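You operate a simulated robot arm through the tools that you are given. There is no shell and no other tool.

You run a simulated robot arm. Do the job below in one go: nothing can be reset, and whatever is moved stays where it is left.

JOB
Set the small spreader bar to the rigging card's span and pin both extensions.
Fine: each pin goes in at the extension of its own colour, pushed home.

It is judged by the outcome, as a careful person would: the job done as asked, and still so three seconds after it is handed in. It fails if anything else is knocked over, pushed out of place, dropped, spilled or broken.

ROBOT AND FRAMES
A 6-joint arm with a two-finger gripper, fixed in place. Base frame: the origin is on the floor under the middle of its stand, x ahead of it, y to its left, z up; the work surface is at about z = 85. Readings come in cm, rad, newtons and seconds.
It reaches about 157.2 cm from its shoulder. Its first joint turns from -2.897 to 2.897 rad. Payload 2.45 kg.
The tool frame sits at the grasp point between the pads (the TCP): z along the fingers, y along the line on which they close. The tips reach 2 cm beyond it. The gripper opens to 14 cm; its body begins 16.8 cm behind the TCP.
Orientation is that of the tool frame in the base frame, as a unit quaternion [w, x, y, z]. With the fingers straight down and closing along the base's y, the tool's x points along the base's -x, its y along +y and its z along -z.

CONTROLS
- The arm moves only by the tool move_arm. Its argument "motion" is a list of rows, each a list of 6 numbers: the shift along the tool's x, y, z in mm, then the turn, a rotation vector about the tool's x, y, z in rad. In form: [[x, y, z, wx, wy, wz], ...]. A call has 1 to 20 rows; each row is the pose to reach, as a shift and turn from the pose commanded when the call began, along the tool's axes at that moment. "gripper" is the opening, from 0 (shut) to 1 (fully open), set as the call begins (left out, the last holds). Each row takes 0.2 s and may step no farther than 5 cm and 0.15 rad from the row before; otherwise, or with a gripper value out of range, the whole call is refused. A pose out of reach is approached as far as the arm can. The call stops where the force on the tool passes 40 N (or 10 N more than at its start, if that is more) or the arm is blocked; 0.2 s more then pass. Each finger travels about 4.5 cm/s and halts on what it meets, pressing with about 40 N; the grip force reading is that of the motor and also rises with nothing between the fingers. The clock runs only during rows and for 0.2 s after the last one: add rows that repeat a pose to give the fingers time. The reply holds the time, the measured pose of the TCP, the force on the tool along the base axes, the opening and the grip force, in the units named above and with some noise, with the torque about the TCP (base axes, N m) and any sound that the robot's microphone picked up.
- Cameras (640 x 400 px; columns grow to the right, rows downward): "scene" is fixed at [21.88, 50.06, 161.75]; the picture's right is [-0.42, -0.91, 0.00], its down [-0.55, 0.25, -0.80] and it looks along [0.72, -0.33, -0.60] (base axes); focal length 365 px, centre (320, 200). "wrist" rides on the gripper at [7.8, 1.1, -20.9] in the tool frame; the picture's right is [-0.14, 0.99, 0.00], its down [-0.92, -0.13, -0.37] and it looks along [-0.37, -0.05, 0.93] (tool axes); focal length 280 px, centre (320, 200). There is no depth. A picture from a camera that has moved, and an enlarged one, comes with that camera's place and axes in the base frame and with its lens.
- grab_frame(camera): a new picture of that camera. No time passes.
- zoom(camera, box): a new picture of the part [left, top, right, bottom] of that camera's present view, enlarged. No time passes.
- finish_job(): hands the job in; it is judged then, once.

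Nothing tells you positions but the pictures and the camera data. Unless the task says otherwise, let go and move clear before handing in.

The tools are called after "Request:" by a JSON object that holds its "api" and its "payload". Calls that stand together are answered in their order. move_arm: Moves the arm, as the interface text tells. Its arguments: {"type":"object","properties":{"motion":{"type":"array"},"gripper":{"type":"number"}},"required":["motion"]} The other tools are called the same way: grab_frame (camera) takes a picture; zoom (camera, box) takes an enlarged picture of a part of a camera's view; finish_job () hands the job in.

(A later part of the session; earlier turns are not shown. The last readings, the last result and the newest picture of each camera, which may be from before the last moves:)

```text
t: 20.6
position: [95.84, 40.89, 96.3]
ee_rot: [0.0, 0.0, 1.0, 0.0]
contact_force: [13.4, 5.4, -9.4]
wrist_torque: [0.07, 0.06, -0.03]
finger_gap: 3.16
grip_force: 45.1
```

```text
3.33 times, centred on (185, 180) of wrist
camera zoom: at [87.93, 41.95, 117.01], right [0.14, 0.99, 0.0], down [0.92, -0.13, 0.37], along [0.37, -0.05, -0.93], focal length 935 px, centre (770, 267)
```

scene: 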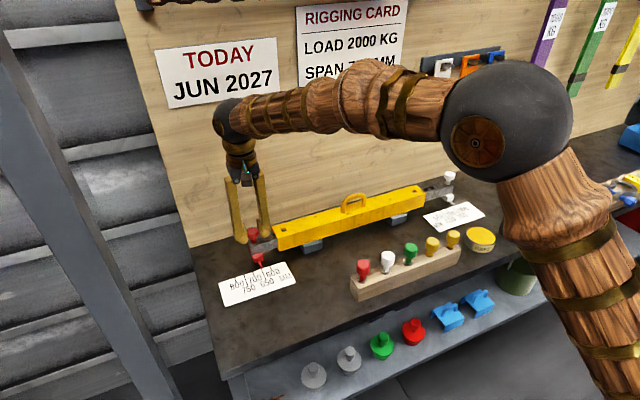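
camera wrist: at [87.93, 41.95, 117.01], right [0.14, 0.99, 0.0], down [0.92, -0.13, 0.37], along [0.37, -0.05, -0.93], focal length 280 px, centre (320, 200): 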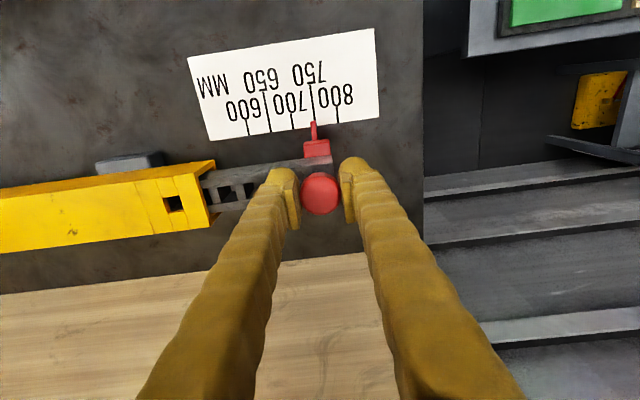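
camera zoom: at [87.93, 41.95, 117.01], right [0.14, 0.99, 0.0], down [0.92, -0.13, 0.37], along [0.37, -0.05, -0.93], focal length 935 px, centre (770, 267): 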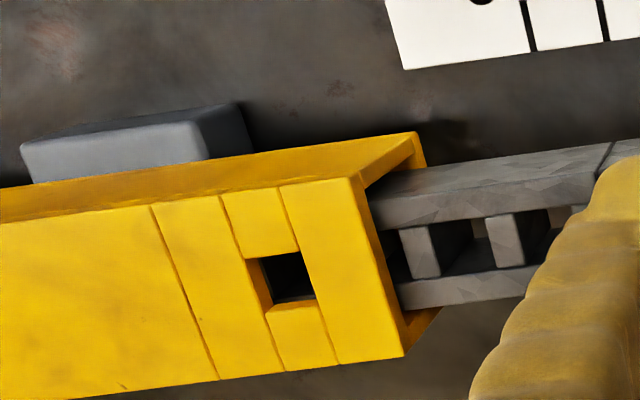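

The red pointer is about 1.5 mm short of the 750 tick. I'll nudge it out by that amount and check again.

Request:
{"api": "move_arm", "payload": {"motion": [[0, 0.8, 0, 0, 0, 0], [0, 1.6, 0, 0, 0, 0], [0, 1.6, 0, 0, 0, 0]]}}

Request:
{"api": "zoom", "payload": {"camera": "wrist", "box": [260, 80, 360, 150]}}

```text
t: 21.4
position: [95.84, 41.0, 96.23]
ee_rot: [0.0, 0.001, 1.0, -0.001]
contact_force: [11.1, 3.7, -11.4]
wrist_torque: [0.1, -0.09, 0.0]
finger_gap: 3.21
grip_force: 44.9
```

```text
5.71 times, centred on (310, 115) of wrist
camera zoom: at [87.91, 42.04, 117.03], right [0.14, 0.99, 0.0], down [0.92, -0.13, 0.37], along [0.37, -0.05, -0.93], focal length 1602 px, centre (377, 686)
```

zoom: 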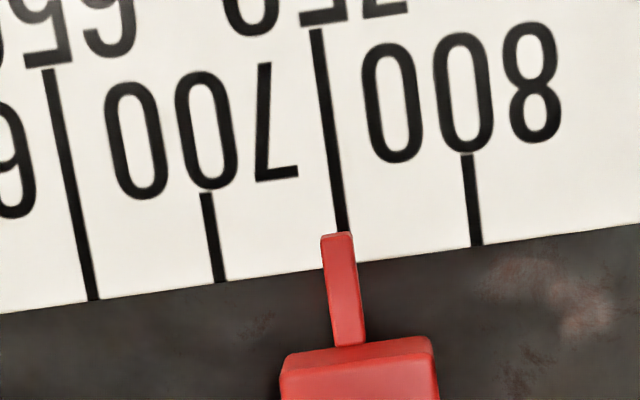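

It is now within about 0.7 mm of the tick. I'll release, lift, and check the alignment over the red-end hole.

Request:
{"api": "move_arm", "payload": {"motion": [[0, 0.6, 0, 0, 0, 0], [0, 0.6, 0, 0, 0, 0]]}}

Request:
{"api": "move_arm", "payload": {"motion": [[0, 0, 0, 0, 0, 0], [0, 0, 0, 0, 0, 0], [0, 0, 0, 0, 0, 0], [0, 0, -20, 0, 0, 0], [0, 0, -60, 0, 0, 0], [0, 0, -90, 0, 0, 0], [0, -40, -90, 0, 0, 0], [0, -80, -90, 0, 0, 0], [0, -120, -90, 0, 0, 0], [0, -137, -90, 0, 0, 0]], "gripper": 0.45}}

Request:
{"api": "grab_frame", "payload": {"camera": "wrist"}}

Request:
{"api": "zoom", "payload": {"camera": "wrist", "box": [300, 140, 350, 180]}}

Request:
{"api": "zoom", "payload": {"camera": "wrist", "box": [300, 80, 480, 200]}}

Request:
{"api": "grab_frame", "payload": {"camera": "scene"}}

```text
t: 22.0
position: [95.85, 40.98, 96.18]
ee_rot: [0.001, 0.0, 1.0, 0.0]
contact_force: [12.8, 1.3, -10.0]
wrist_torque: [-0.01, -0.06, -0.04]
finger_gap: 3.19
grip_force: 44.2
```

```text
t: 24.2
position: [95.75, 27.43, 105.05]
ee_rot: [0.001, 0.001, 1.0, 0.0]
contact_force: [0.6, -0.1, -0.1]
wrist_torque: [0.0, -0.01, -0.01]
finger_gap: 6.29
grip_force: 0.1
```

```text
taken
camera wrist: at [87.98, 28.42, 125.82], right [0.14, 0.99, 0.0], down [0.92, -0.13, 0.37], along [0.37, -0.05, -0.93], focal length 280 px, centre (320, 200)
```

wrist: 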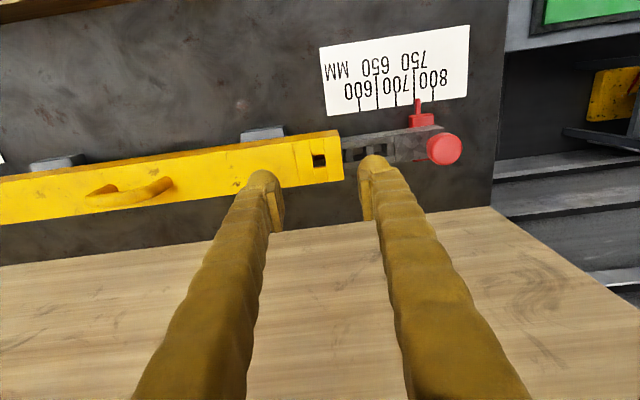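

```text
10.00 times, centred on (325, 160) of wrist
camera zoom: at [87.98, 28.42, 125.82], right [0.14, 0.99, 0.0], down [0.92, -0.13, 0.37], along [0.37, -0.05, -0.93], focal length 2804 px, centre (270, 600)
```

zoom: 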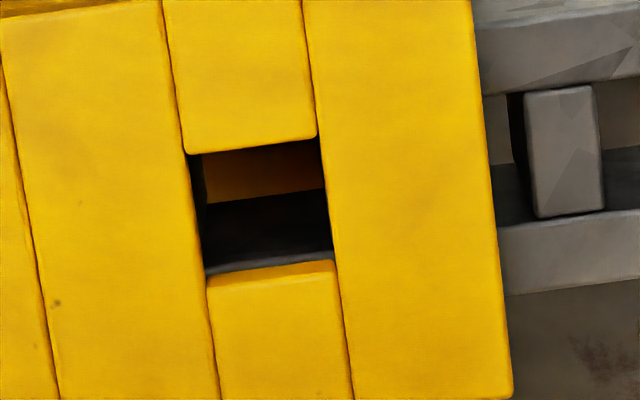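

```text
3.33 times, centred on (390, 140) of wrist
camera zoom: at [87.98, 28.42, 125.82], right [0.14, 0.99, 0.0], down [0.92, -0.13, 0.37], along [0.37, -0.05, -0.93], focal length 935 px, centre (87, 400)
```

zoom: 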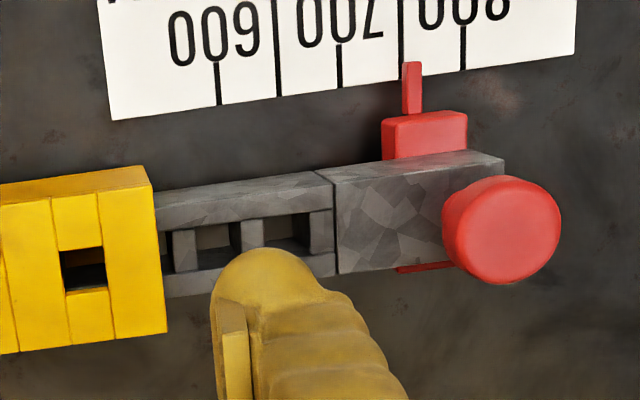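

```text
taken
```

scene: 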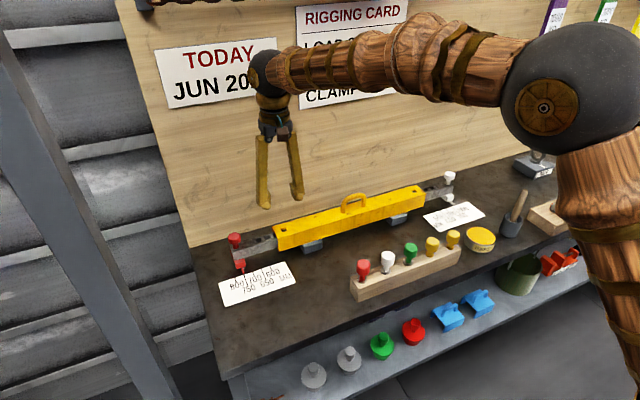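

Both bar holes are aligned with extension holes: red at (95.9, 27.2) and white at (95.9, -17.3), with the bar top at z≈93.3. Now I'll go over the pin rack, with red near (73, 15.8) and white near (73, 9), and look at it closely.

Request:
{"api": "move_arm", "payload": {"motion": [[0, 0, -40, 0, 0, 0], [45, -20, -60, 0, 0, 0], [90, -45, -60, 0, 0, 0], [135, -70, -60, 0, 0, 0], [180, -95, -60, 0, 0, 0], [225, -116, -60, 0, 0, 0]]}}

Request:
{"api": "grab_frame", "payload": {"camera": "wrist"}}

Request:
{"api": "zoom", "payload": {"camera": "wrist", "box": [210, 80, 430, 220]}}

Request:
{"api": "zoom", "payload": {"camera": "scene", "box": [340, 230, 480, 310]}}

Request:
{"api": "zoom", "payload": {"camera": "scene", "box": [210, 220, 310, 310]}}

```text
refused: row 2 steps farther than a row can; nothing moved
```

```text
taken
camera wrist: at [87.98, 28.42, 125.82], right [0.14, 0.99, 0.0], down [0.92, -0.13, 0.37], along [0.37, -0.05, -0.93], focal length 280 px, centre (320, 200)
```

wrist: 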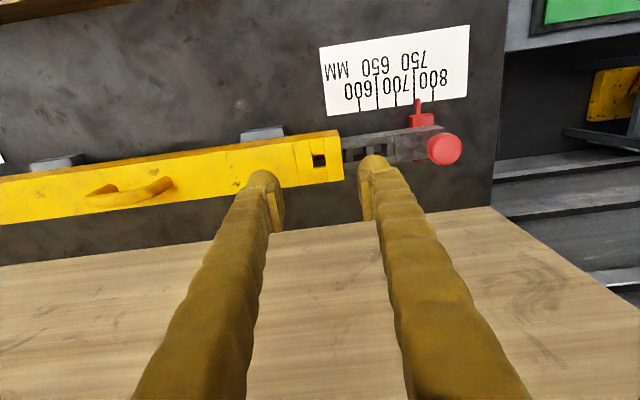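

```text
2.86 times, centred on (320, 150) of wrist
camera zoom: at [87.98, 28.42, 125.82], right [0.14, 0.99, 0.0], down [0.92, -0.13, 0.37], along [0.37, -0.05, -0.93], focal length 801 px, centre (320, 343)
```

zoom: 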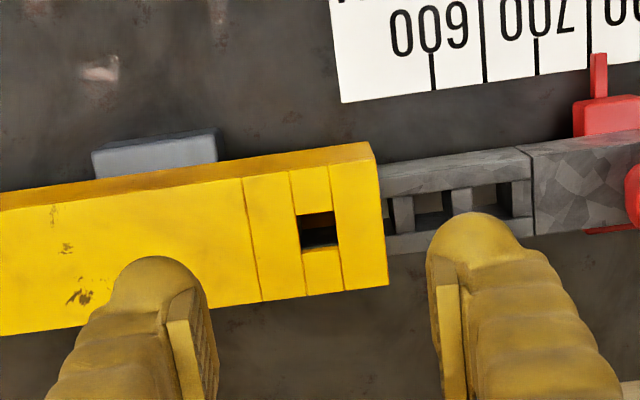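

```text
4.57 times, centred on (410, 270) of scene
camera zoom: at [21.88, 50.06, 161.75], right [-0.42, -0.91, 0.0], down [-0.55, 0.25, -0.8], along [0.72, -0.33, -0.6], focal length 1668 px, centre (-91, -120)
```

zoom: 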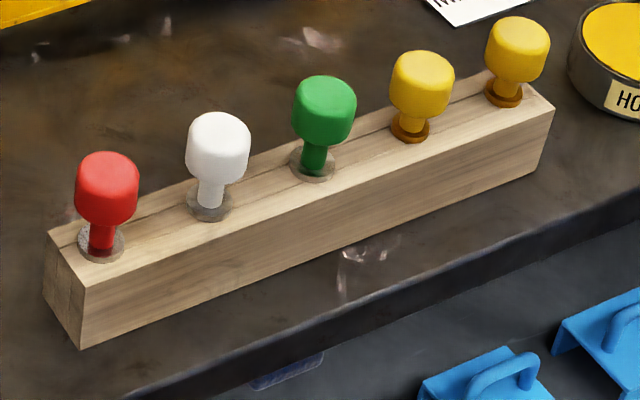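

```text
4.44 times, centred on (260, 265) of scene
camera zoom: at [21.88, 50.06, 161.75], right [-0.42, -0.91, 0.0], down [-0.55, 0.25, -0.8], along [0.72, -0.33, -0.6], focal length 1622 px, centre (587, -89)
```

zoom: 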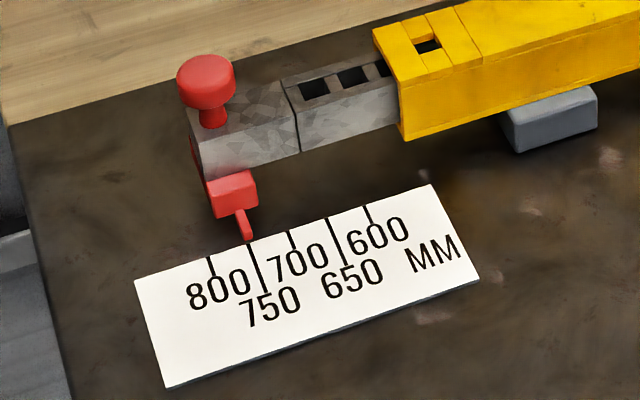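

That call was refused for a step that was too long, so nothing moved. Red points at 750, and I'll repeat the transfer with shorter steps.

Request:
{"api": "move_arm", "payload": {"motion": [[0, 0, -40, 0, 0, 0], [35, -18, -60, 0, 0, 0], [75, -38, -60, 0, 0, 0], [115, -58, -60, 0, 0, 0], [155, -80, -60, 0, 0, 0], [195, -100, -60, 0, 0, 0], [225, -116, -60, 0, 0, 0]]}}

Request:
{"api": "grab_frame", "payload": {"camera": "wrist"}}

Request:
{"api": "zoom", "payload": {"camera": "wrist", "box": [210, 80, 430, 220]}}

```text
t: 25.8
position: [73.14, 15.73, 111.15]
ee_rot: [0.0, 0.0, 1.0, 0.0]
contact_force: [1.1, -1.1, -0.6]
wrist_torque: [-0.02, 0.03, -0.01]
finger_gap: 6.26
grip_force: 0.0
```

```text
taken
camera wrist: at [65.24, 16.83, 132.04], right [0.14, 0.99, 0.0], down [0.92, -0.13, 0.37], along [0.37, -0.05, -0.93], focal length 280 px, centre (320, 200)
```

wrist: 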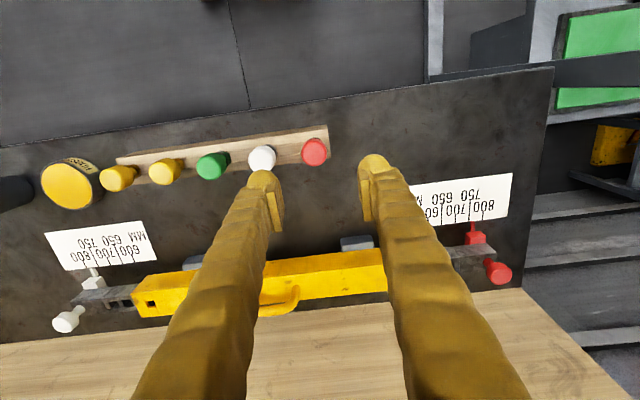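

```text
2.86 times, centred on (320, 150) of wrist
camera zoom: at [65.24, 16.83, 132.04], right [0.14, 0.99, 0.0], down [0.92, -0.13, 0.37], along [0.37, -0.05, -0.93], focal length 801 px, centre (320, 343)
```

zoom: 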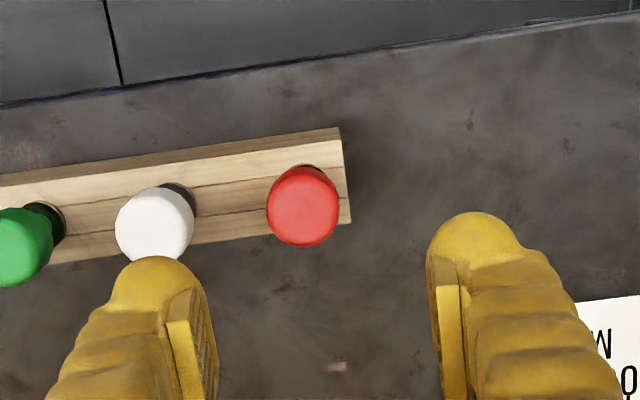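

The red pin head is at about (73, 15, top ~95.5) and the white at about (72.8, 7.9). I'll look closer at the pin shapes.

Request:
{"api": "zoom", "payload": {"camera": "scene", "box": [350, 245, 400, 290]}}

Request:
{"api": "zoom", "payload": {"camera": "wrist", "box": [230, 120, 340, 180]}}

Request:
{"api": "zoom", "payload": {"camera": "scene", "box": [395, 225, 465, 270]}}

```text
8.89 times, centred on (375, 268) of scene
camera zoom: at [21.88, 50.06, 161.75], right [-0.42, -0.91, 0.0], down [-0.55, 0.25, -0.8], along [0.72, -0.33, -0.6], focal length 3244 px, centre (-169, -400)
```

zoom: 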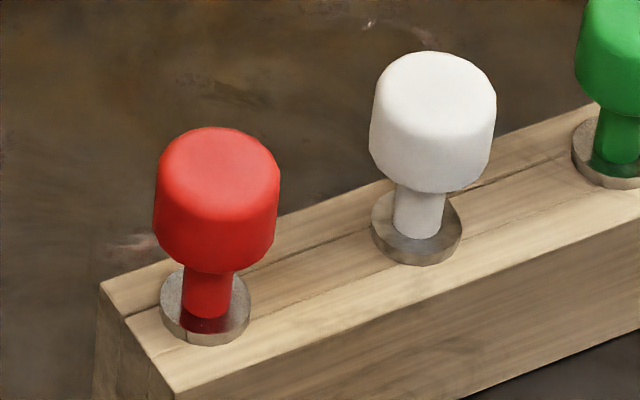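

```text
5.82 times, centred on (285, 150) of wrist
camera zoom: at [65.24, 16.83, 132.04], right [0.14, 0.99, 0.0], down [0.92, -0.13, 0.37], along [0.37, -0.05, -0.93], focal length 1631 px, centre (524, 491)
```

zoom: 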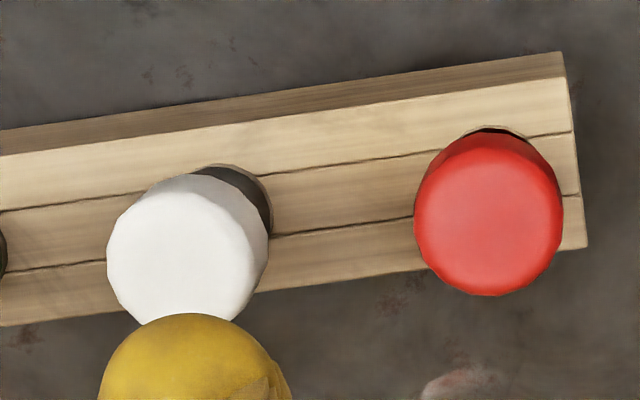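

```text
8.89 times, centred on (430, 248) of scene
camera zoom: at [21.88, 50.06, 161.75], right [-0.42, -0.91, 0.0], down [-0.55, 0.25, -0.8], along [0.72, -0.33, -0.6], focal length 3244 px, centre (-658, -222)
```

zoom: 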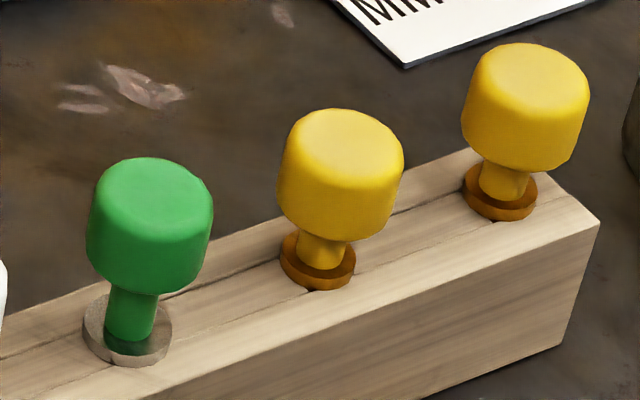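

Each pin has a head about 3.4 cm wide, a neck, and a flange about 2.5 cm wide that should seat on the bar top. The pins stand side by side along y, so I'll turn the gripper 90° to close along x and stay clear of the neighbours.

Request:
{"api": "move_arm", "payload": {"motion": [[0, -2, 0, 0, 0, 0.14], [1, -3, 0, 0, 0, 0.28], [1, -4, 0, 0, 0, 0.42], [2, -5, 0, 0, 0, 0.56], [2, -6, 0, 0, 0, 0.7], [2, -7, 0, 0, 0, 0.84], [2, -7, 0, 0, 0, 0.98], [2, -7, 0, 0, 0, 1.12], [2, -7, 0, 0, 0, 1.26], [2, -7, 0, 0, 0, 1.4], [2, -7, 0, 0, 0, 1.5], [2, -7, 0, 0, 0, 1.5708]]}}

Request:
{"api": "grab_frame", "payload": {"camera": "wrist"}}

Request:
{"api": "grab_frame", "payload": {"camera": "scene"}}

```text
t: 28.4
position: [73.12, 15.22, 111.11]
ee_rot: [-0.001, 0.707, 0.707, 0.0]
contact_force: [0.3, -0.7, 0.0]
wrist_torque: [0.02, 0.03, -0.03]
finger_gap: 6.3
grip_force: 0.0
```

```text
taken
camera wrist: at [74.09, 22.89, 131.95], right [0.99, -0.14, 0.0], down [-0.13, -0.92, 0.37], along [-0.05, -0.36, -0.93], focal length 280 px, centre (320, 200)
```

wrist: 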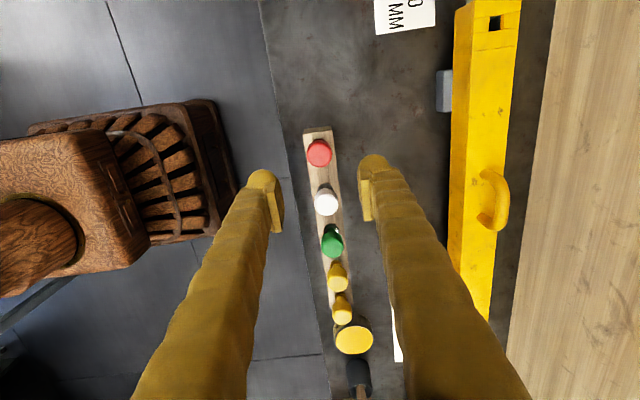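

```text
taken
```

scene: 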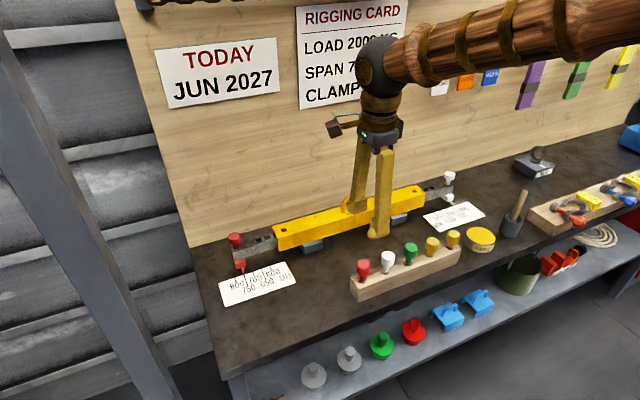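

The gripper is turned and the red pin is near the centre of view. I'll zoom to fix its position.

Request:
{"api": "zoom", "payload": {"camera": "wrist", "box": [270, 110, 370, 190]}}

Request:
{"api": "zoom", "payload": {"camera": "wrist", "box": [280, 170, 380, 250]}}

```text
5.00 times, centred on (320, 150) of wrist
camera zoom: at [74.09, 22.89, 131.95], right [0.99, -0.14, 0.0], down [-0.13, -0.92, 0.37], along [-0.05, -0.36, -0.93], focal length 1402 px, centre (320, 450)
```

zoom: 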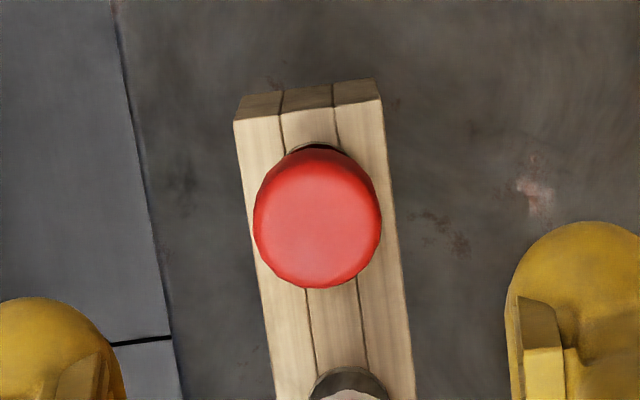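

```text
5.00 times, centred on (330, 210) of wrist
camera zoom: at [74.09, 22.89, 131.95], right [0.99, -0.14, 0.0], down [-0.13, -0.92, 0.37], along [-0.05, -0.36, -0.93], focal length 1402 px, centre (270, 150)
```

zoom: 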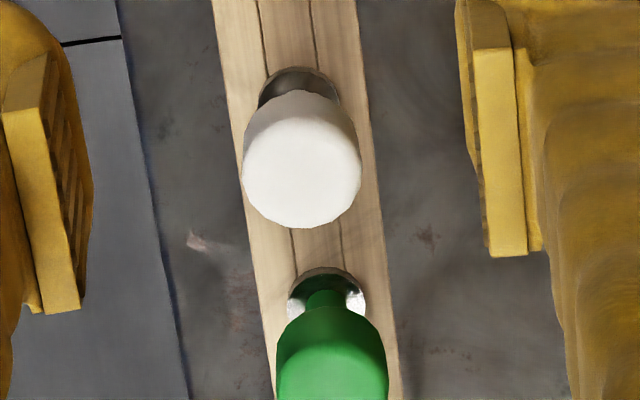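

The red pin is at (72.85, 15.0) with its top near z=95.9, and the white pin is at (72.86, 7.9). I'll come down over the red pin with the fingers either side in x.

Request:
{"api": "move_arm", "payload": {"motion": [[-1, -1, 40, 0, 0, 0], [-1, -1, 80, 0, 0, 0], [-1, -1, 115, 0, 0, 0], [-1, -1, 140, 0, 0, 0], [-1, -1, 155, 0, 0, 0], [-1, -1, 164, 0, 0, 0]], "gripper": 0.42}}

Request:
{"api": "grab_frame", "payload": {"camera": "wrist"}}

Request:
{"api": "zoom", "payload": {"camera": "scene", "box": [330, 210, 450, 310]}}

```text
t: 29.8
position: [73.01, 15.04, 94.77]
ee_rot: [0.001, 0.707, 0.707, 0.001]
contact_force: [0.5, -0.3, -0.2]
wrist_torque: [-0.01, -0.01, -0.01]
finger_gap: 5.88
grip_force: 0.1
```

```text
taken
camera wrist: at [74.07, 22.87, 115.55], right [0.99, -0.14, 0.0], down [-0.13, -0.92, 0.37], along [-0.05, -0.36, -0.93], focal length 280 px, centre (320, 200)
```

wrist: 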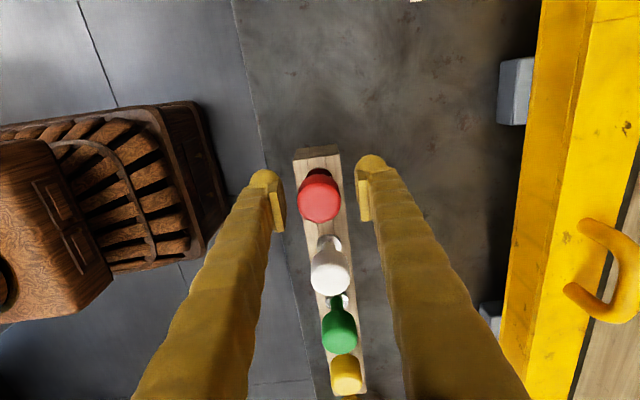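

```text
4.00 times, centred on (390, 260) of scene
camera zoom: at [21.88, 50.06, 161.75], right [-0.42, -0.91, 0.0], down [-0.55, 0.25, -0.8], along [0.72, -0.33, -0.6], focal length 1460 px, centre (40, -40)
```

zoom: 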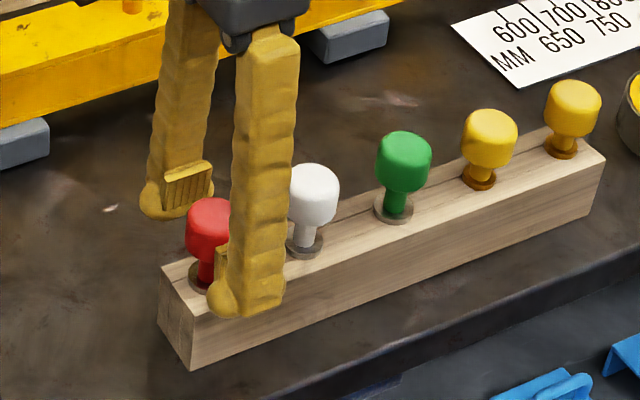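

The fingers sit either side of the red head, clear of the white pin. I'll close on it.

Request:
{"api": "move_arm", "payload": {"motion": [[0, 0, 0, 0, 0, 0], [0, 0, 0, 0, 0, 0], [0, 0, 0, 0, 0, 0], [0, 0, 0, 0, 0, 0]], "gripper": 0.0}}

Request:
{"api": "zoom", "payload": {"camera": "scene", "box": [330, 210, 450, 310]}}

Request:
{"api": "zoom", "payload": {"camera": "wrist", "box": [240, 130, 400, 270]}}

```text
t: 30.8
position: [73.04, 15.1, 94.92]
ee_rot: [0.0, 0.707, 0.707, 0.0]
contact_force: [0.1, 0.3, -1.3]
wrist_torque: [0.0, -0.02, 0.01]
finger_gap: 3.07
grip_force: 40.1
```

```text
4.00 times, centred on (390, 260) of scene
camera zoom: at [21.88, 50.06, 161.75], right [-0.42, -0.91, 0.0], down [-0.55, 0.25, -0.8], along [0.72, -0.33, -0.6], focal length 1460 px, centre (40, -40)
```

zoom: 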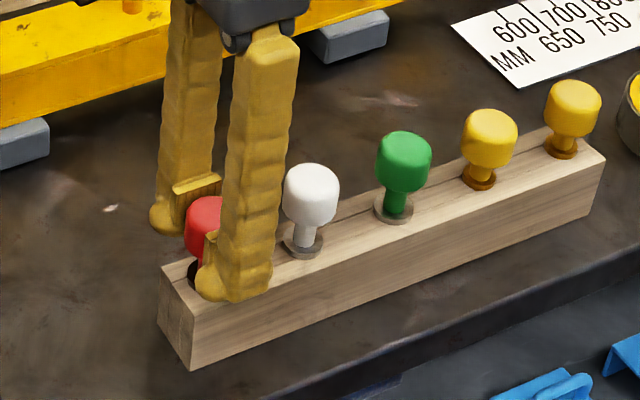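

```text
2.86 times, centred on (320, 200) of wrist
camera zoom: at [74.09, 22.87, 115.56], right [0.99, -0.14, 0.0], down [-0.13, -0.92, 0.37], along [-0.05, -0.36, -0.93], focal length 801 px, centre (320, 200)
```

zoom: 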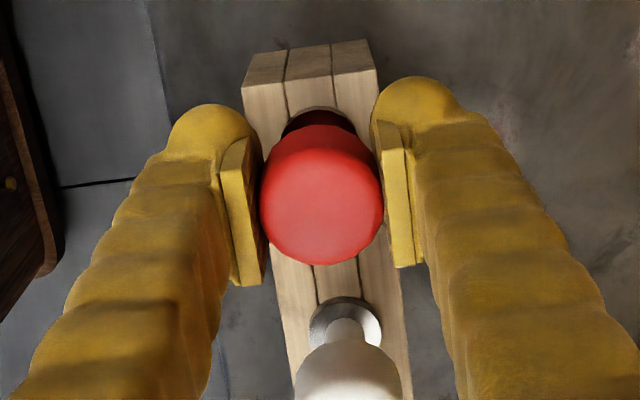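

The red pin is gripped with a 3.07 cm gap. I'll lift straight up slowly and watch that the rack stays put.

Request:
{"api": "move_arm", "payload": {"motion": [[0, 0, -8, 0, 0, 0], [0, 0, -20, 0, 0, 0], [0, 0, -35, 0, 0, 0], [0, 0, -50, 0, 0, 0], [0, 0, -70, 0, 0, 0], [0, 0, -90, 0, 0, 0], [0, 0, -110, 0, 0, 0]]}}

Request:
{"api": "grab_frame", "payload": {"camera": "scene"}}

Request:
{"api": "zoom", "payload": {"camera": "scene", "box": [330, 170, 450, 310]}}

Request:
{"api": "zoom", "payload": {"camera": "wrist", "box": [240, 100, 400, 240]}}

```text
t: 32.4
position: [73.26, 15.1, 105.87]
ee_rot: [0.0, 0.707, 0.707, 0.0]
contact_force: [0.4, -1.1, -0.5]
wrist_torque: [0.04, 0.0, 0.01]
finger_gap: 3.1
grip_force: 39.5
```

```text
taken
```

scene: 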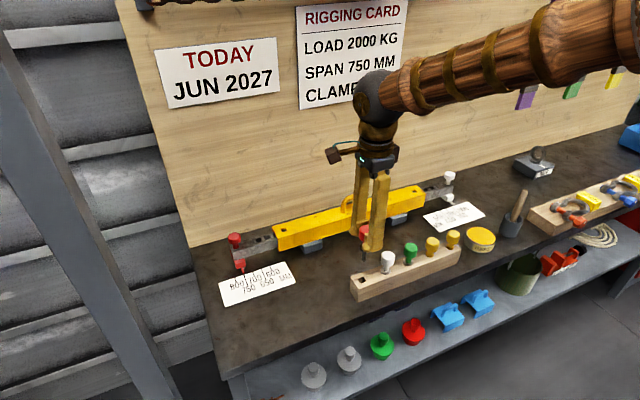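

```text
2.86 times, centred on (390, 240) of scene
camera zoom: at [21.88, 50.06, 161.75], right [-0.42, -0.91, 0.0], down [-0.55, 0.25, -0.8], along [0.72, -0.33, -0.6], focal length 1043 px, centre (120, 86)
```

zoom: 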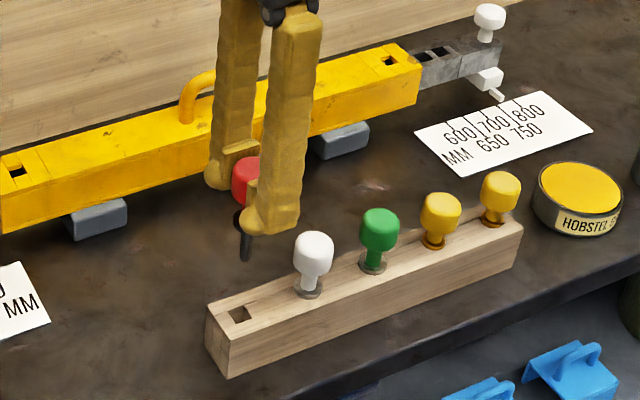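

```text
2.86 times, centred on (320, 170) of wrist
camera zoom: at [74.14, 22.88, 126.61], right [0.99, -0.14, 0.0], down [-0.13, -0.92, 0.37], along [-0.05, -0.36, -0.93], focal length 801 px, centre (320, 286)
```

zoom: 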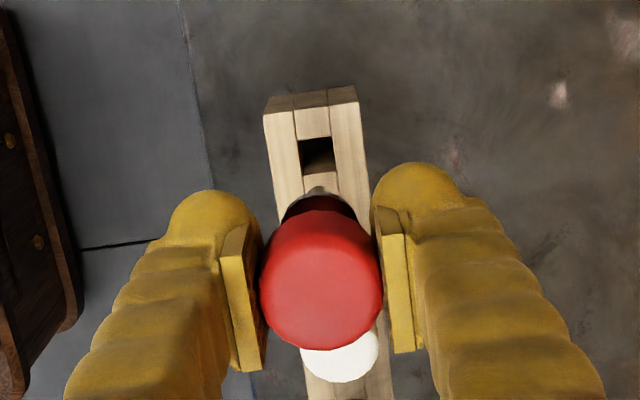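

The red pin is out of the rack and the rack is undisturbed. I'll zoom on the pin to see its shaft.

Request:
{"api": "zoom", "payload": {"camera": "scene", "box": [350, 215, 400, 270]}}

```text
7.27 times, centred on (375, 242) of scene
camera zoom: at [21.88, 50.06, 161.75], right [-0.42, -0.91, 0.0], down [-0.55, 0.25, -0.8], along [0.72, -0.33, -0.6], focal length 2654 px, centre (-80, -109)
```

zoom: 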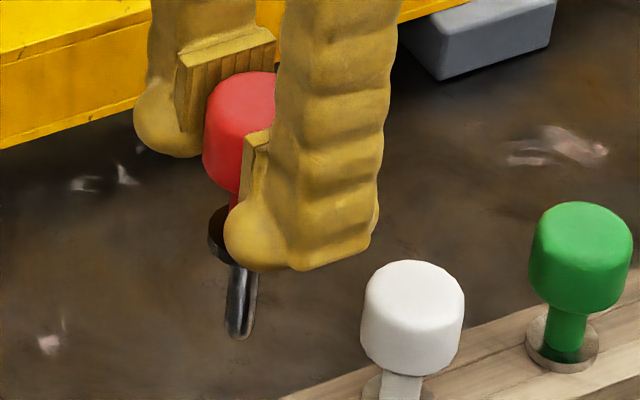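

The shaft is about 1 cm thick and 4 cm long, and the hole is 1.5 cm square, so there is some clearance. I'll carry the pin over the red-end hole at (95.87, 27.2), keeping its tip well above the bar.

Request:
{"api": "move_arm", "payload": {"motion": [[20, 38, 0, 0, 0, 0], [40, 76, 0, 0, 0, 0], [60, 114, 0, 0, 0, 0], [80, 152, 0, 0, 0, 0], [100, 190, 0, 0, 0, 0], [121, 228, 0, 0, 0, 0], [121, 228, 0, 0, 0, 0]]}}

Request:
{"api": "grab_frame", "payload": {"camera": "wrist"}}

Request:
{"api": "zoom", "payload": {"camera": "scene", "box": [220, 160, 340, 270]}}

Request:
{"api": "grab_frame", "payload": {"camera": "scene"}}

```text
t: 34.0
position: [95.93, 26.89, 105.5]
ee_rot: [0.001, 0.707, 0.707, 0.0]
contact_force: [0.0, 0.4, -0.6]
wrist_torque: [0.01, -0.02, 0.02]
finger_gap: 3.1
grip_force: 40.2
```

```text
taken
camera wrist: at [96.83, 34.69, 126.36], right [0.99, -0.14, 0.0], down [-0.13, -0.92, 0.37], along [-0.05, -0.36, -0.93], focal length 280 px, centre (320, 200)
```

wrist: 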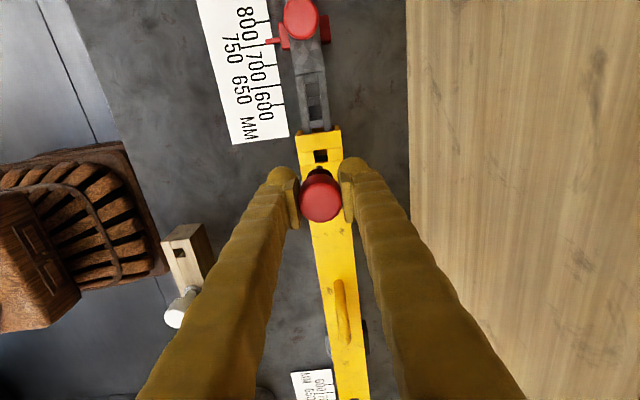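

```text
3.64 times, centred on (280, 215) of scene
camera zoom: at [21.88, 50.06, 161.75], right [-0.42, -0.91, 0.0], down [-0.55, 0.25, -0.8], along [0.72, -0.33, -0.6], focal length 1327 px, centre (466, 146)
```

zoom: 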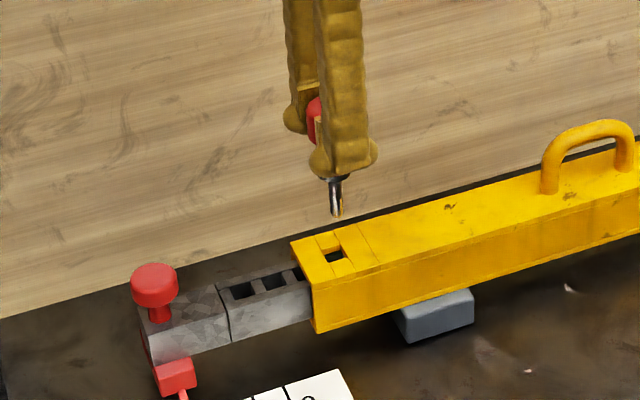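

```text
taken
```

scene: 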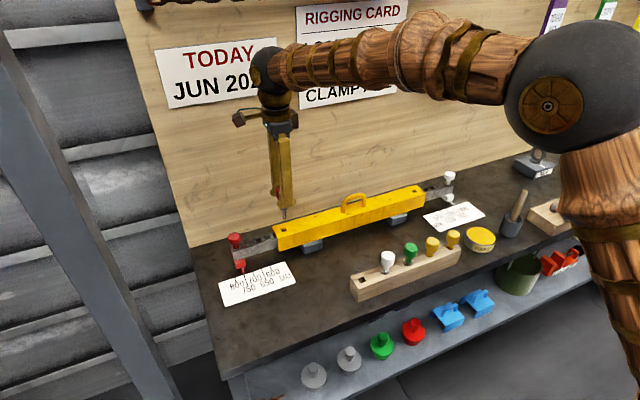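

The pin is near the hole. I'll zoom to get the remaining offset.

Request:
{"api": "zoom", "payload": {"camera": "wrist", "box": [285, 130, 360, 230]}}

Request:
{"api": "zoom", "payload": {"camera": "scene", "box": [265, 185, 320, 245]}}

```text
4.00 times, centred on (322, 180) of wrist
camera zoom: at [96.83, 34.69, 126.36], right [0.99, -0.14, 0.0], down [-0.13, -0.92, 0.37], along [-0.05, -0.36, -0.93], focal length 1122 px, centre (310, 280)
```

zoom: 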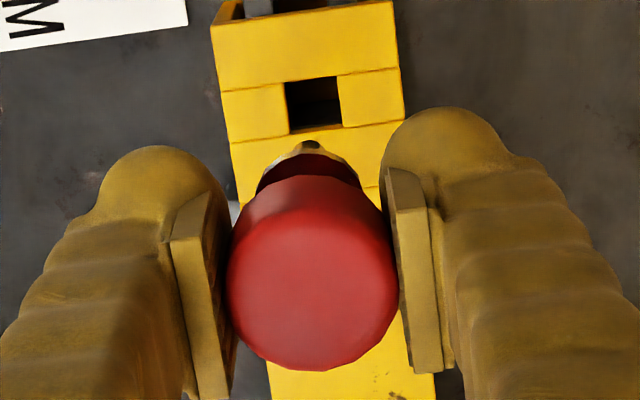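

```text
6.67 times, centred on (292, 215) of scene
camera zoom: at [21.88, 50.06, 161.75], right [-0.42, -0.91, 0.0], down [-0.55, 0.25, -0.8], along [0.72, -0.33, -0.6], focal length 2433 px, centre (503, 100)
```

zoom: 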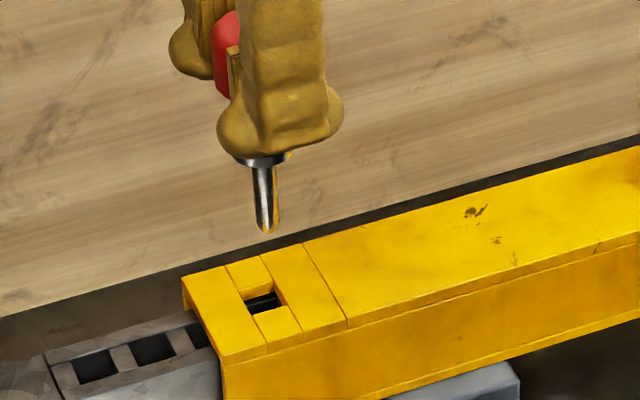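

The hole centre is at (95.87, 27.23). The pin needs about 3.5 mm in +y and 1.4 mm in +x. I'll correct that and lower until the tip is just above the bar.

Request:
{"api": "move_arm", "payload": {"motion": [[3.5, 1.4, 0, 0, 0, 0], [3.5, 1.4, 15, 0, 0, 0], [3.5, 1.4, 30, 0, 0, 0], [3.5, 1.4, 30, 0, 0, 0]]}}

Request:
{"api": "zoom", "payload": {"camera": "scene", "box": [255, 195, 315, 255]}}

Request:
{"api": "zoom", "payload": {"camera": "wrist", "box": [280, 120, 360, 220]}}

```text
t: 35.0
position: [96.12, 27.26, 102.65]
ee_rot: [0.0, 0.707, 0.707, 0.0]
contact_force: [0.0, 0.2, -1.0]
wrist_torque: [0.01, -0.02, -0.01]
finger_gap: 3.04
grip_force: 40.1
```

```text
6.67 times, centred on (285, 225) of scene
camera zoom: at [21.88, 50.06, 161.75], right [-0.42, -0.91, 0.0], down [-0.55, 0.25, -0.8], along [0.72, -0.33, -0.6], focal length 2433 px, centre (553, 33)
```

zoom: 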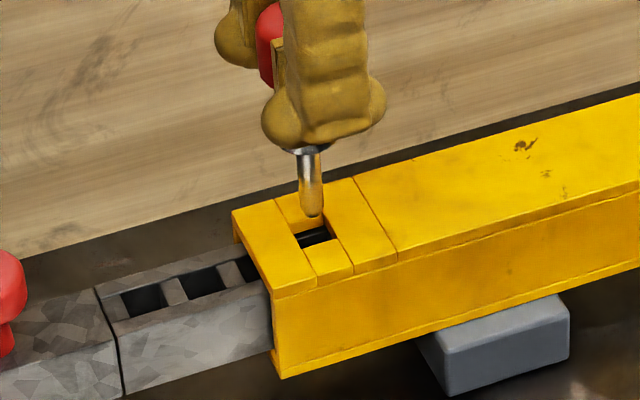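

```text
4.00 times, centred on (320, 170) of wrist
camera zoom: at [97.06, 35.05, 123.51], right [0.99, -0.14, 0.0], down [-0.13, -0.92, 0.37], along [-0.05, -0.36, -0.93], focal length 1122 px, centre (320, 320)
```

zoom: 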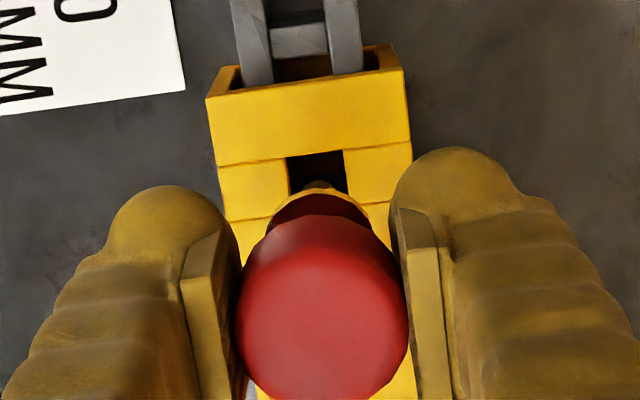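

The tip is lined up over the hole to within about a millimetre. I'll lower it in slowly; the call will stop itself on any firm contact.

Request:
{"api": "move_arm", "payload": {"motion": [[0, 0, 7, 0, 0, 0], [0, 0, 14, 0, 0, 0], [0, 0, 21, 0, 0, 0], [0, 0, 28, 0, 0, 0], [0, 0, 28, 0, 0, 0]]}}

Request:
{"api": "zoom", "payload": {"camera": "scene", "box": [255, 195, 315, 255]}}

Request:
{"api": "zoom", "payload": {"camera": "wrist", "box": [280, 120, 360, 220]}}

```text
t: 36.2
position: [96.09, 27.4, 100.0]
ee_rot: [0.0, 0.707, 0.707, 0.0]
contact_force: [0.8, 0.7, -0.4]
wrist_torque: [0.02, 0.0, -0.01]
finger_gap: 3.09
grip_force: 40.1
```

```text
6.67 times, centred on (285, 225) of scene
camera zoom: at [21.88, 50.06, 161.75], right [-0.42, -0.91, 0.0], down [-0.55, 0.25, -0.8], along [0.72, -0.33, -0.6], focal length 2433 px, centre (553, 33)
```

zoom: 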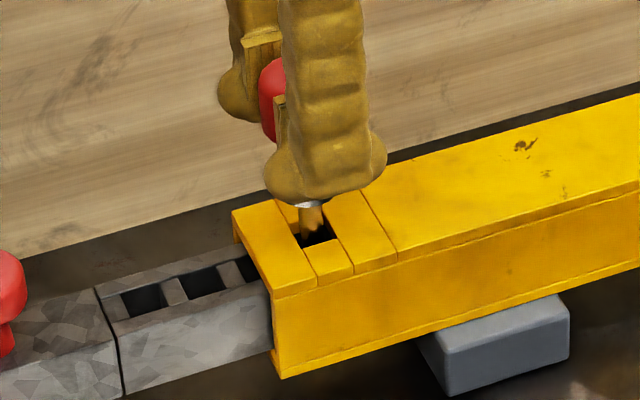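

```text
4.00 times, centred on (320, 170) of wrist
camera zoom: at [97.03, 35.16, 120.76], right [0.99, -0.14, 0.0], down [-0.13, -0.92, 0.37], along [-0.05, -0.36, -0.93], focal length 1122 px, centre (320, 320)
```

zoom: 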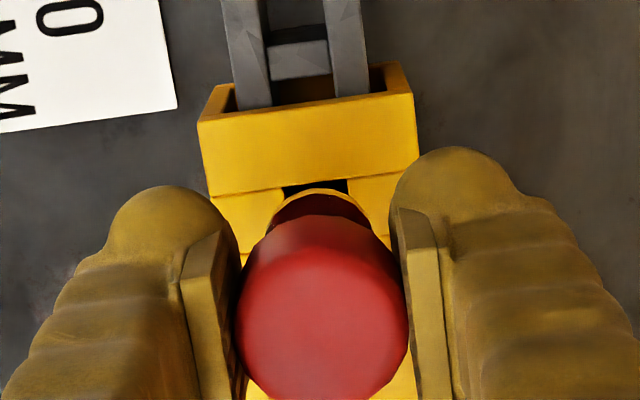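

The tip has entered the hole with no contact force. I'll keep lowering until the flange meets the bar.

Request:
{"api": "move_arm", "payload": {"motion": [[0, 0, 5, 0, 0, 0], [0, 0, 10, 0, 0, 0], [0, 0, 15, 0, 0, 0], [0, 0, 20, 0, 0, 0], [0, 0, 24, 0, 0, 0]]}}

Request:
{"api": "zoom", "payload": {"camera": "scene", "box": [255, 195, 315, 255]}}

```text
t: 37.4
position: [95.98, 27.46, 97.56]
ee_rot: [0.001, 0.707, 0.707, 0.0]
contact_force: [0.2, -1.1, 2.5]
wrist_torque: [-0.06, 0.03, 0.01]
finger_gap: 3.1
grip_force: 40.2
```

```text
6.67 times, centred on (285, 225) of scene
camera zoom: at [21.88, 50.06, 161.75], right [-0.42, -0.91, 0.0], down [-0.55, 0.25, -0.8], along [0.72, -0.33, -0.6], focal length 2433 px, centre (553, 33)
```

zoom: 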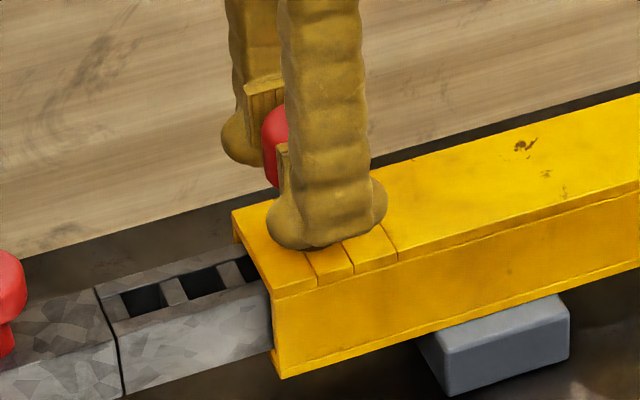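

A slight upward force has just appeared. I'll press on in 1 mm steps to seat it.

Request:
{"api": "move_arm", "payload": {"motion": [[0, 0, 1, 0, 0, 0], [0, 0, 2, 0, 0, 0], [0, 0, 3, 0, 0, 0], [0, 0, 4, 0, 0, 0]]}}

Request:
{"api": "zoom", "payload": {"camera": "wrist", "box": [270, 120, 370, 230]}}

Request:
{"api": "zoom", "payload": {"camera": "scene", "box": [255, 195, 315, 255]}}

```text
t: 38.4
position: [96.11, 27.35, 97.21]
ee_rot: [0.0, 0.707, 0.707, 0.002]
contact_force: [4.5, 3.9, 22.2]
wrist_torque: [0.09, -0.35, 0.03]
finger_gap: 2.94
grip_force: 40.1
```

```text
3.64 times, centred on (320, 175) of wrist
camera zoom: at [97.01, 35.17, 118.04], right [0.99, -0.14, 0.0], down [-0.13, -0.92, 0.37], along [-0.05, -0.36, -0.93], focal length 1020 px, centre (320, 291)
```

zoom: 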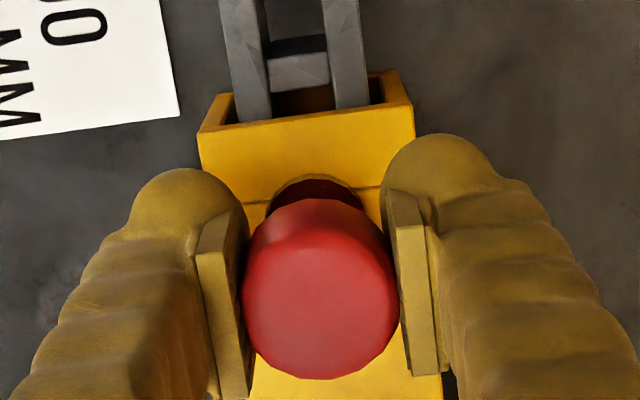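

```text
6.67 times, centred on (285, 225) of scene
camera zoom: at [21.88, 50.06, 161.75], right [-0.42, -0.91, 0.0], down [-0.55, 0.25, -0.8], along [0.72, -0.33, -0.6], focal length 2433 px, centre (553, 33)
```

zoom: 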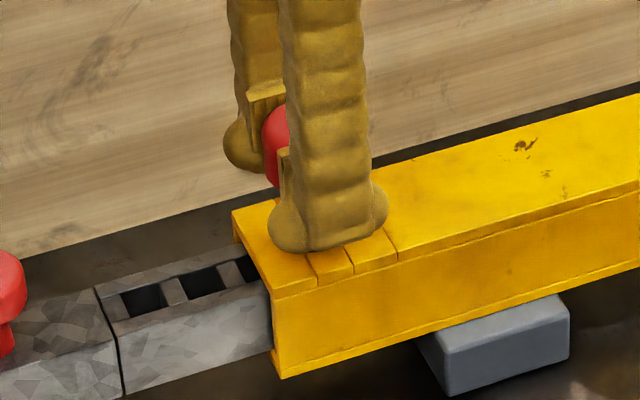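

The force rose to 22 N with the shaft about 4 cm deep, which fits the flange seating on the bar. I'll release, lift and inspect.

Request:
{"api": "move_arm", "payload": {"motion": [[0, 0, 0, 0, 0, 0], [0, 0, 0, 0, 0, 0], [0, 0, 0, 0, 0, 0], [0, 0, -20, 0, 0, 0], [0, 0, -50, 0, 0, 0], [0, 0, -90, 0, 0, 0]], "gripper": 0.42}}

Request:
{"api": "zoom", "payload": {"camera": "scene", "box": [225, 195, 325, 265]}}

Request:
{"api": "zoom", "payload": {"camera": "wrist", "box": [270, 100, 370, 200]}}

Request:
{"api": "zoom", "payload": {"camera": "scene", "box": [265, 200, 315, 250]}}

```text
t: 39.8
position: [96.12, 27.42, 105.77]
ee_rot: [0.0, 0.708, 0.707, -0.001]
contact_force: [-0.1, -0.2, -0.8]
wrist_torque: [0.02, 0.03, 0.02]
finger_gap: 5.87
grip_force: 0.2
```

```text
5.71 times, centred on (275, 230) of scene
camera zoom: at [21.88, 50.06, 161.75], right [-0.42, -0.91, 0.0], down [-0.55, 0.25, -0.8], along [0.72, -0.33, -0.6], focal length 2085 px, centre (577, 29)
```

zoom: 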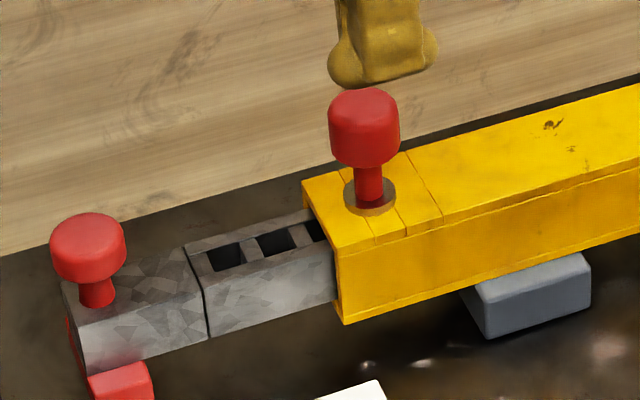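

```text
4.00 times, centred on (320, 150) of wrist
camera zoom: at [97.18, 35.23, 126.61], right [0.99, -0.14, 0.0], down [-0.13, -0.92, 0.37], along [-0.05, -0.36, -0.93], focal length 1122 px, centre (320, 400)
```

zoom: 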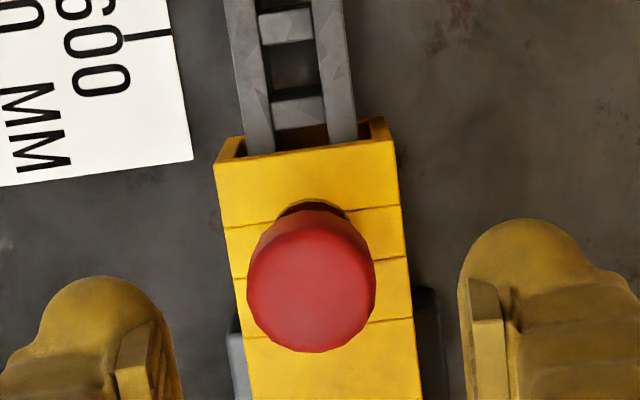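

```text
8.00 times, centred on (290, 225) of scene
camera zoom: at [21.88, 50.06, 161.75], right [-0.42, -0.91, 0.0], down [-0.55, 0.25, -0.8], along [0.72, -0.33, -0.6], focal length 2919 px, centre (560, 0)
```

zoom: 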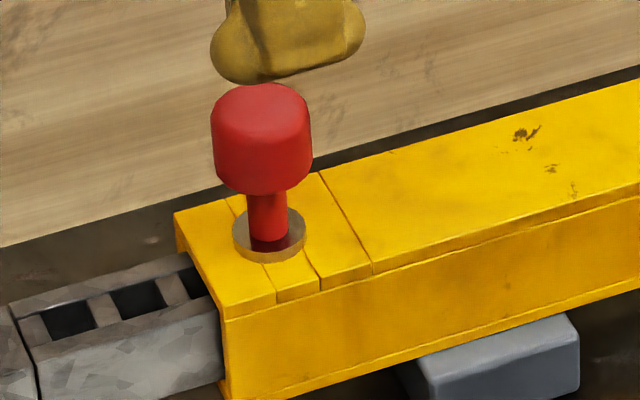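

The red pin stands upright with its flange flat on the bar. Next is the white pin at (72.86, 7.9); I'll go over it with the same gripper orientation.

Request:
{"api": "move_arm", "payload": {"motion": [[0, 0, -30, 0, 0, 0], [-25, -30, -40, 0, 0, 0], [-50, -60, -40, 0, 0, 0], [-75, -90, -40, 0, 0, 0], [-100, -120, -40, 0, 0, 0], [-125, -150, -40, 0, 0, 0], [-150, -180, -40, 0, 0, 0], [-175, -208, -40, 0, 0, 0], [-195, -232, -40, 0, 0, 0], [-195, -232, -40, 0, 0, 0]]}}

Request:
{"api": "grab_frame", "payload": {"camera": "wrist"}}

Request:
{"api": "zoom", "payload": {"camera": "wrist", "box": [270, 110, 370, 190]}}

Request:
{"api": "grab_frame", "payload": {"camera": "scene"}}

```text
t: 42.0
position: [72.9, 8.18, 110.1]
ee_rot: [-0.001, 0.707, 0.707, 0.0]
contact_force: [-0.1, 0.7, -0.7]
wrist_torque: [0.02, 0.02, 0.01]
finger_gap: 5.87
grip_force: 0.1
```

```text
taken
camera wrist: at [73.96, 15.97, 131.02], right [0.99, -0.14, 0.0], down [-0.13, -0.92, 0.37], along [-0.05, -0.36, -0.93], focal length 280 px, centre (320, 200)
```

wrist: 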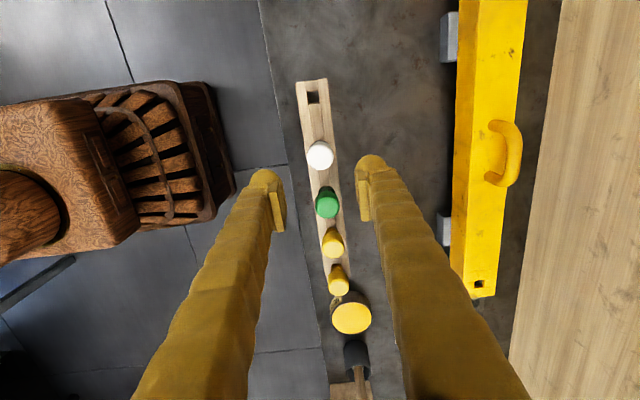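

```text
5.00 times, centred on (320, 150) of wrist
camera zoom: at [73.96, 15.97, 131.02], right [0.99, -0.14, 0.0], down [-0.13, -0.92, 0.37], along [-0.05, -0.36, -0.93], focal length 1402 px, centre (320, 450)
```

zoom: 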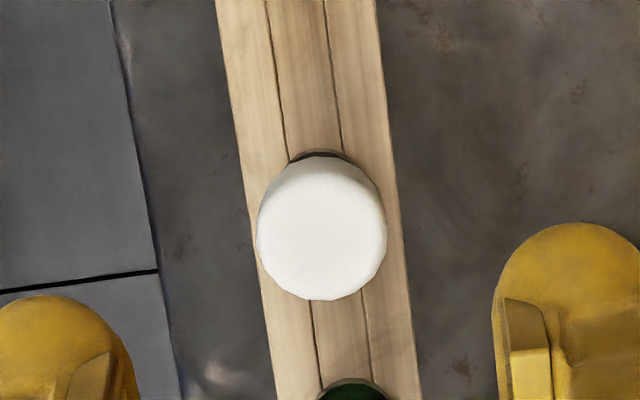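

```text
taken
```

scene: 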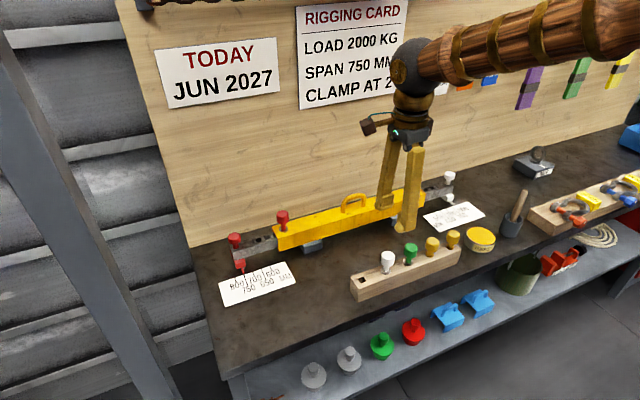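

The white pin is at (72.85, 8.0), about 1.7 mm off in y. I'll correct for that, come down and grip it.

Request:
{"api": "move_arm", "payload": {"motion": [[-1.5, 0, 40, 0, 0, 0], [-1.5, 0, 80, 0, 0, 0], [-1.5, 0, 110, 0, 0, 0], [-1.5, 0, 132, 0, 0, 0], [-1.5, 0, 146, 0, 0, 0], [-1.5, 0, 153, 0, 0, 0]]}}

Request:
{"api": "zoom", "payload": {"camera": "wrist", "box": [240, 130, 400, 270]}}

Request:
{"api": "zoom", "payload": {"camera": "scene", "box": [340, 210, 460, 310]}}

```text
t: 43.4
position: [72.86, 8.13, 94.77]
ee_rot: [0.0, 0.707, 0.707, 0.0]
contact_force: [-0.1, 1.3, 0.8]
wrist_torque: [-0.01, 0.0, -0.01]
finger_gap: 5.89
grip_force: 0.0
```

```text
2.86 times, centred on (320, 200) of wrist
camera zoom: at [73.85, 15.74, 115.55], right [0.99, -0.14, 0.0], down [-0.13, -0.92, 0.37], along [-0.05, -0.36, -0.93], focal length 801 px, centre (320, 200)
```

zoom: 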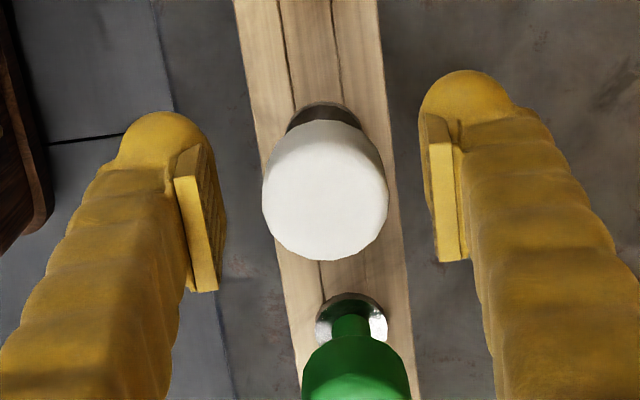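

```text
4.00 times, centred on (400, 260) of scene
camera zoom: at [21.88, 50.06, 161.75], right [-0.42, -0.91, 0.0], down [-0.55, 0.25, -0.8], along [0.72, -0.33, -0.6], focal length 1460 px, centre (0, -40)
```

zoom: 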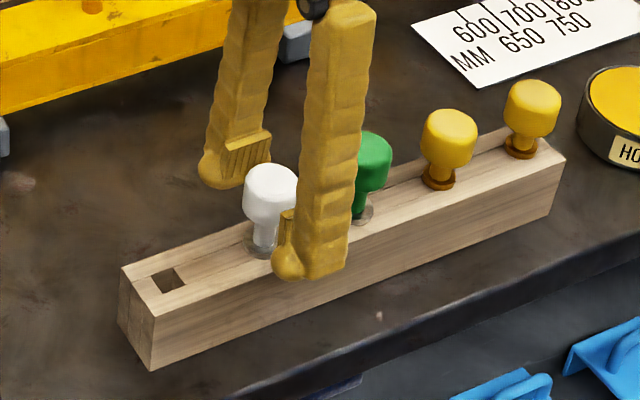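

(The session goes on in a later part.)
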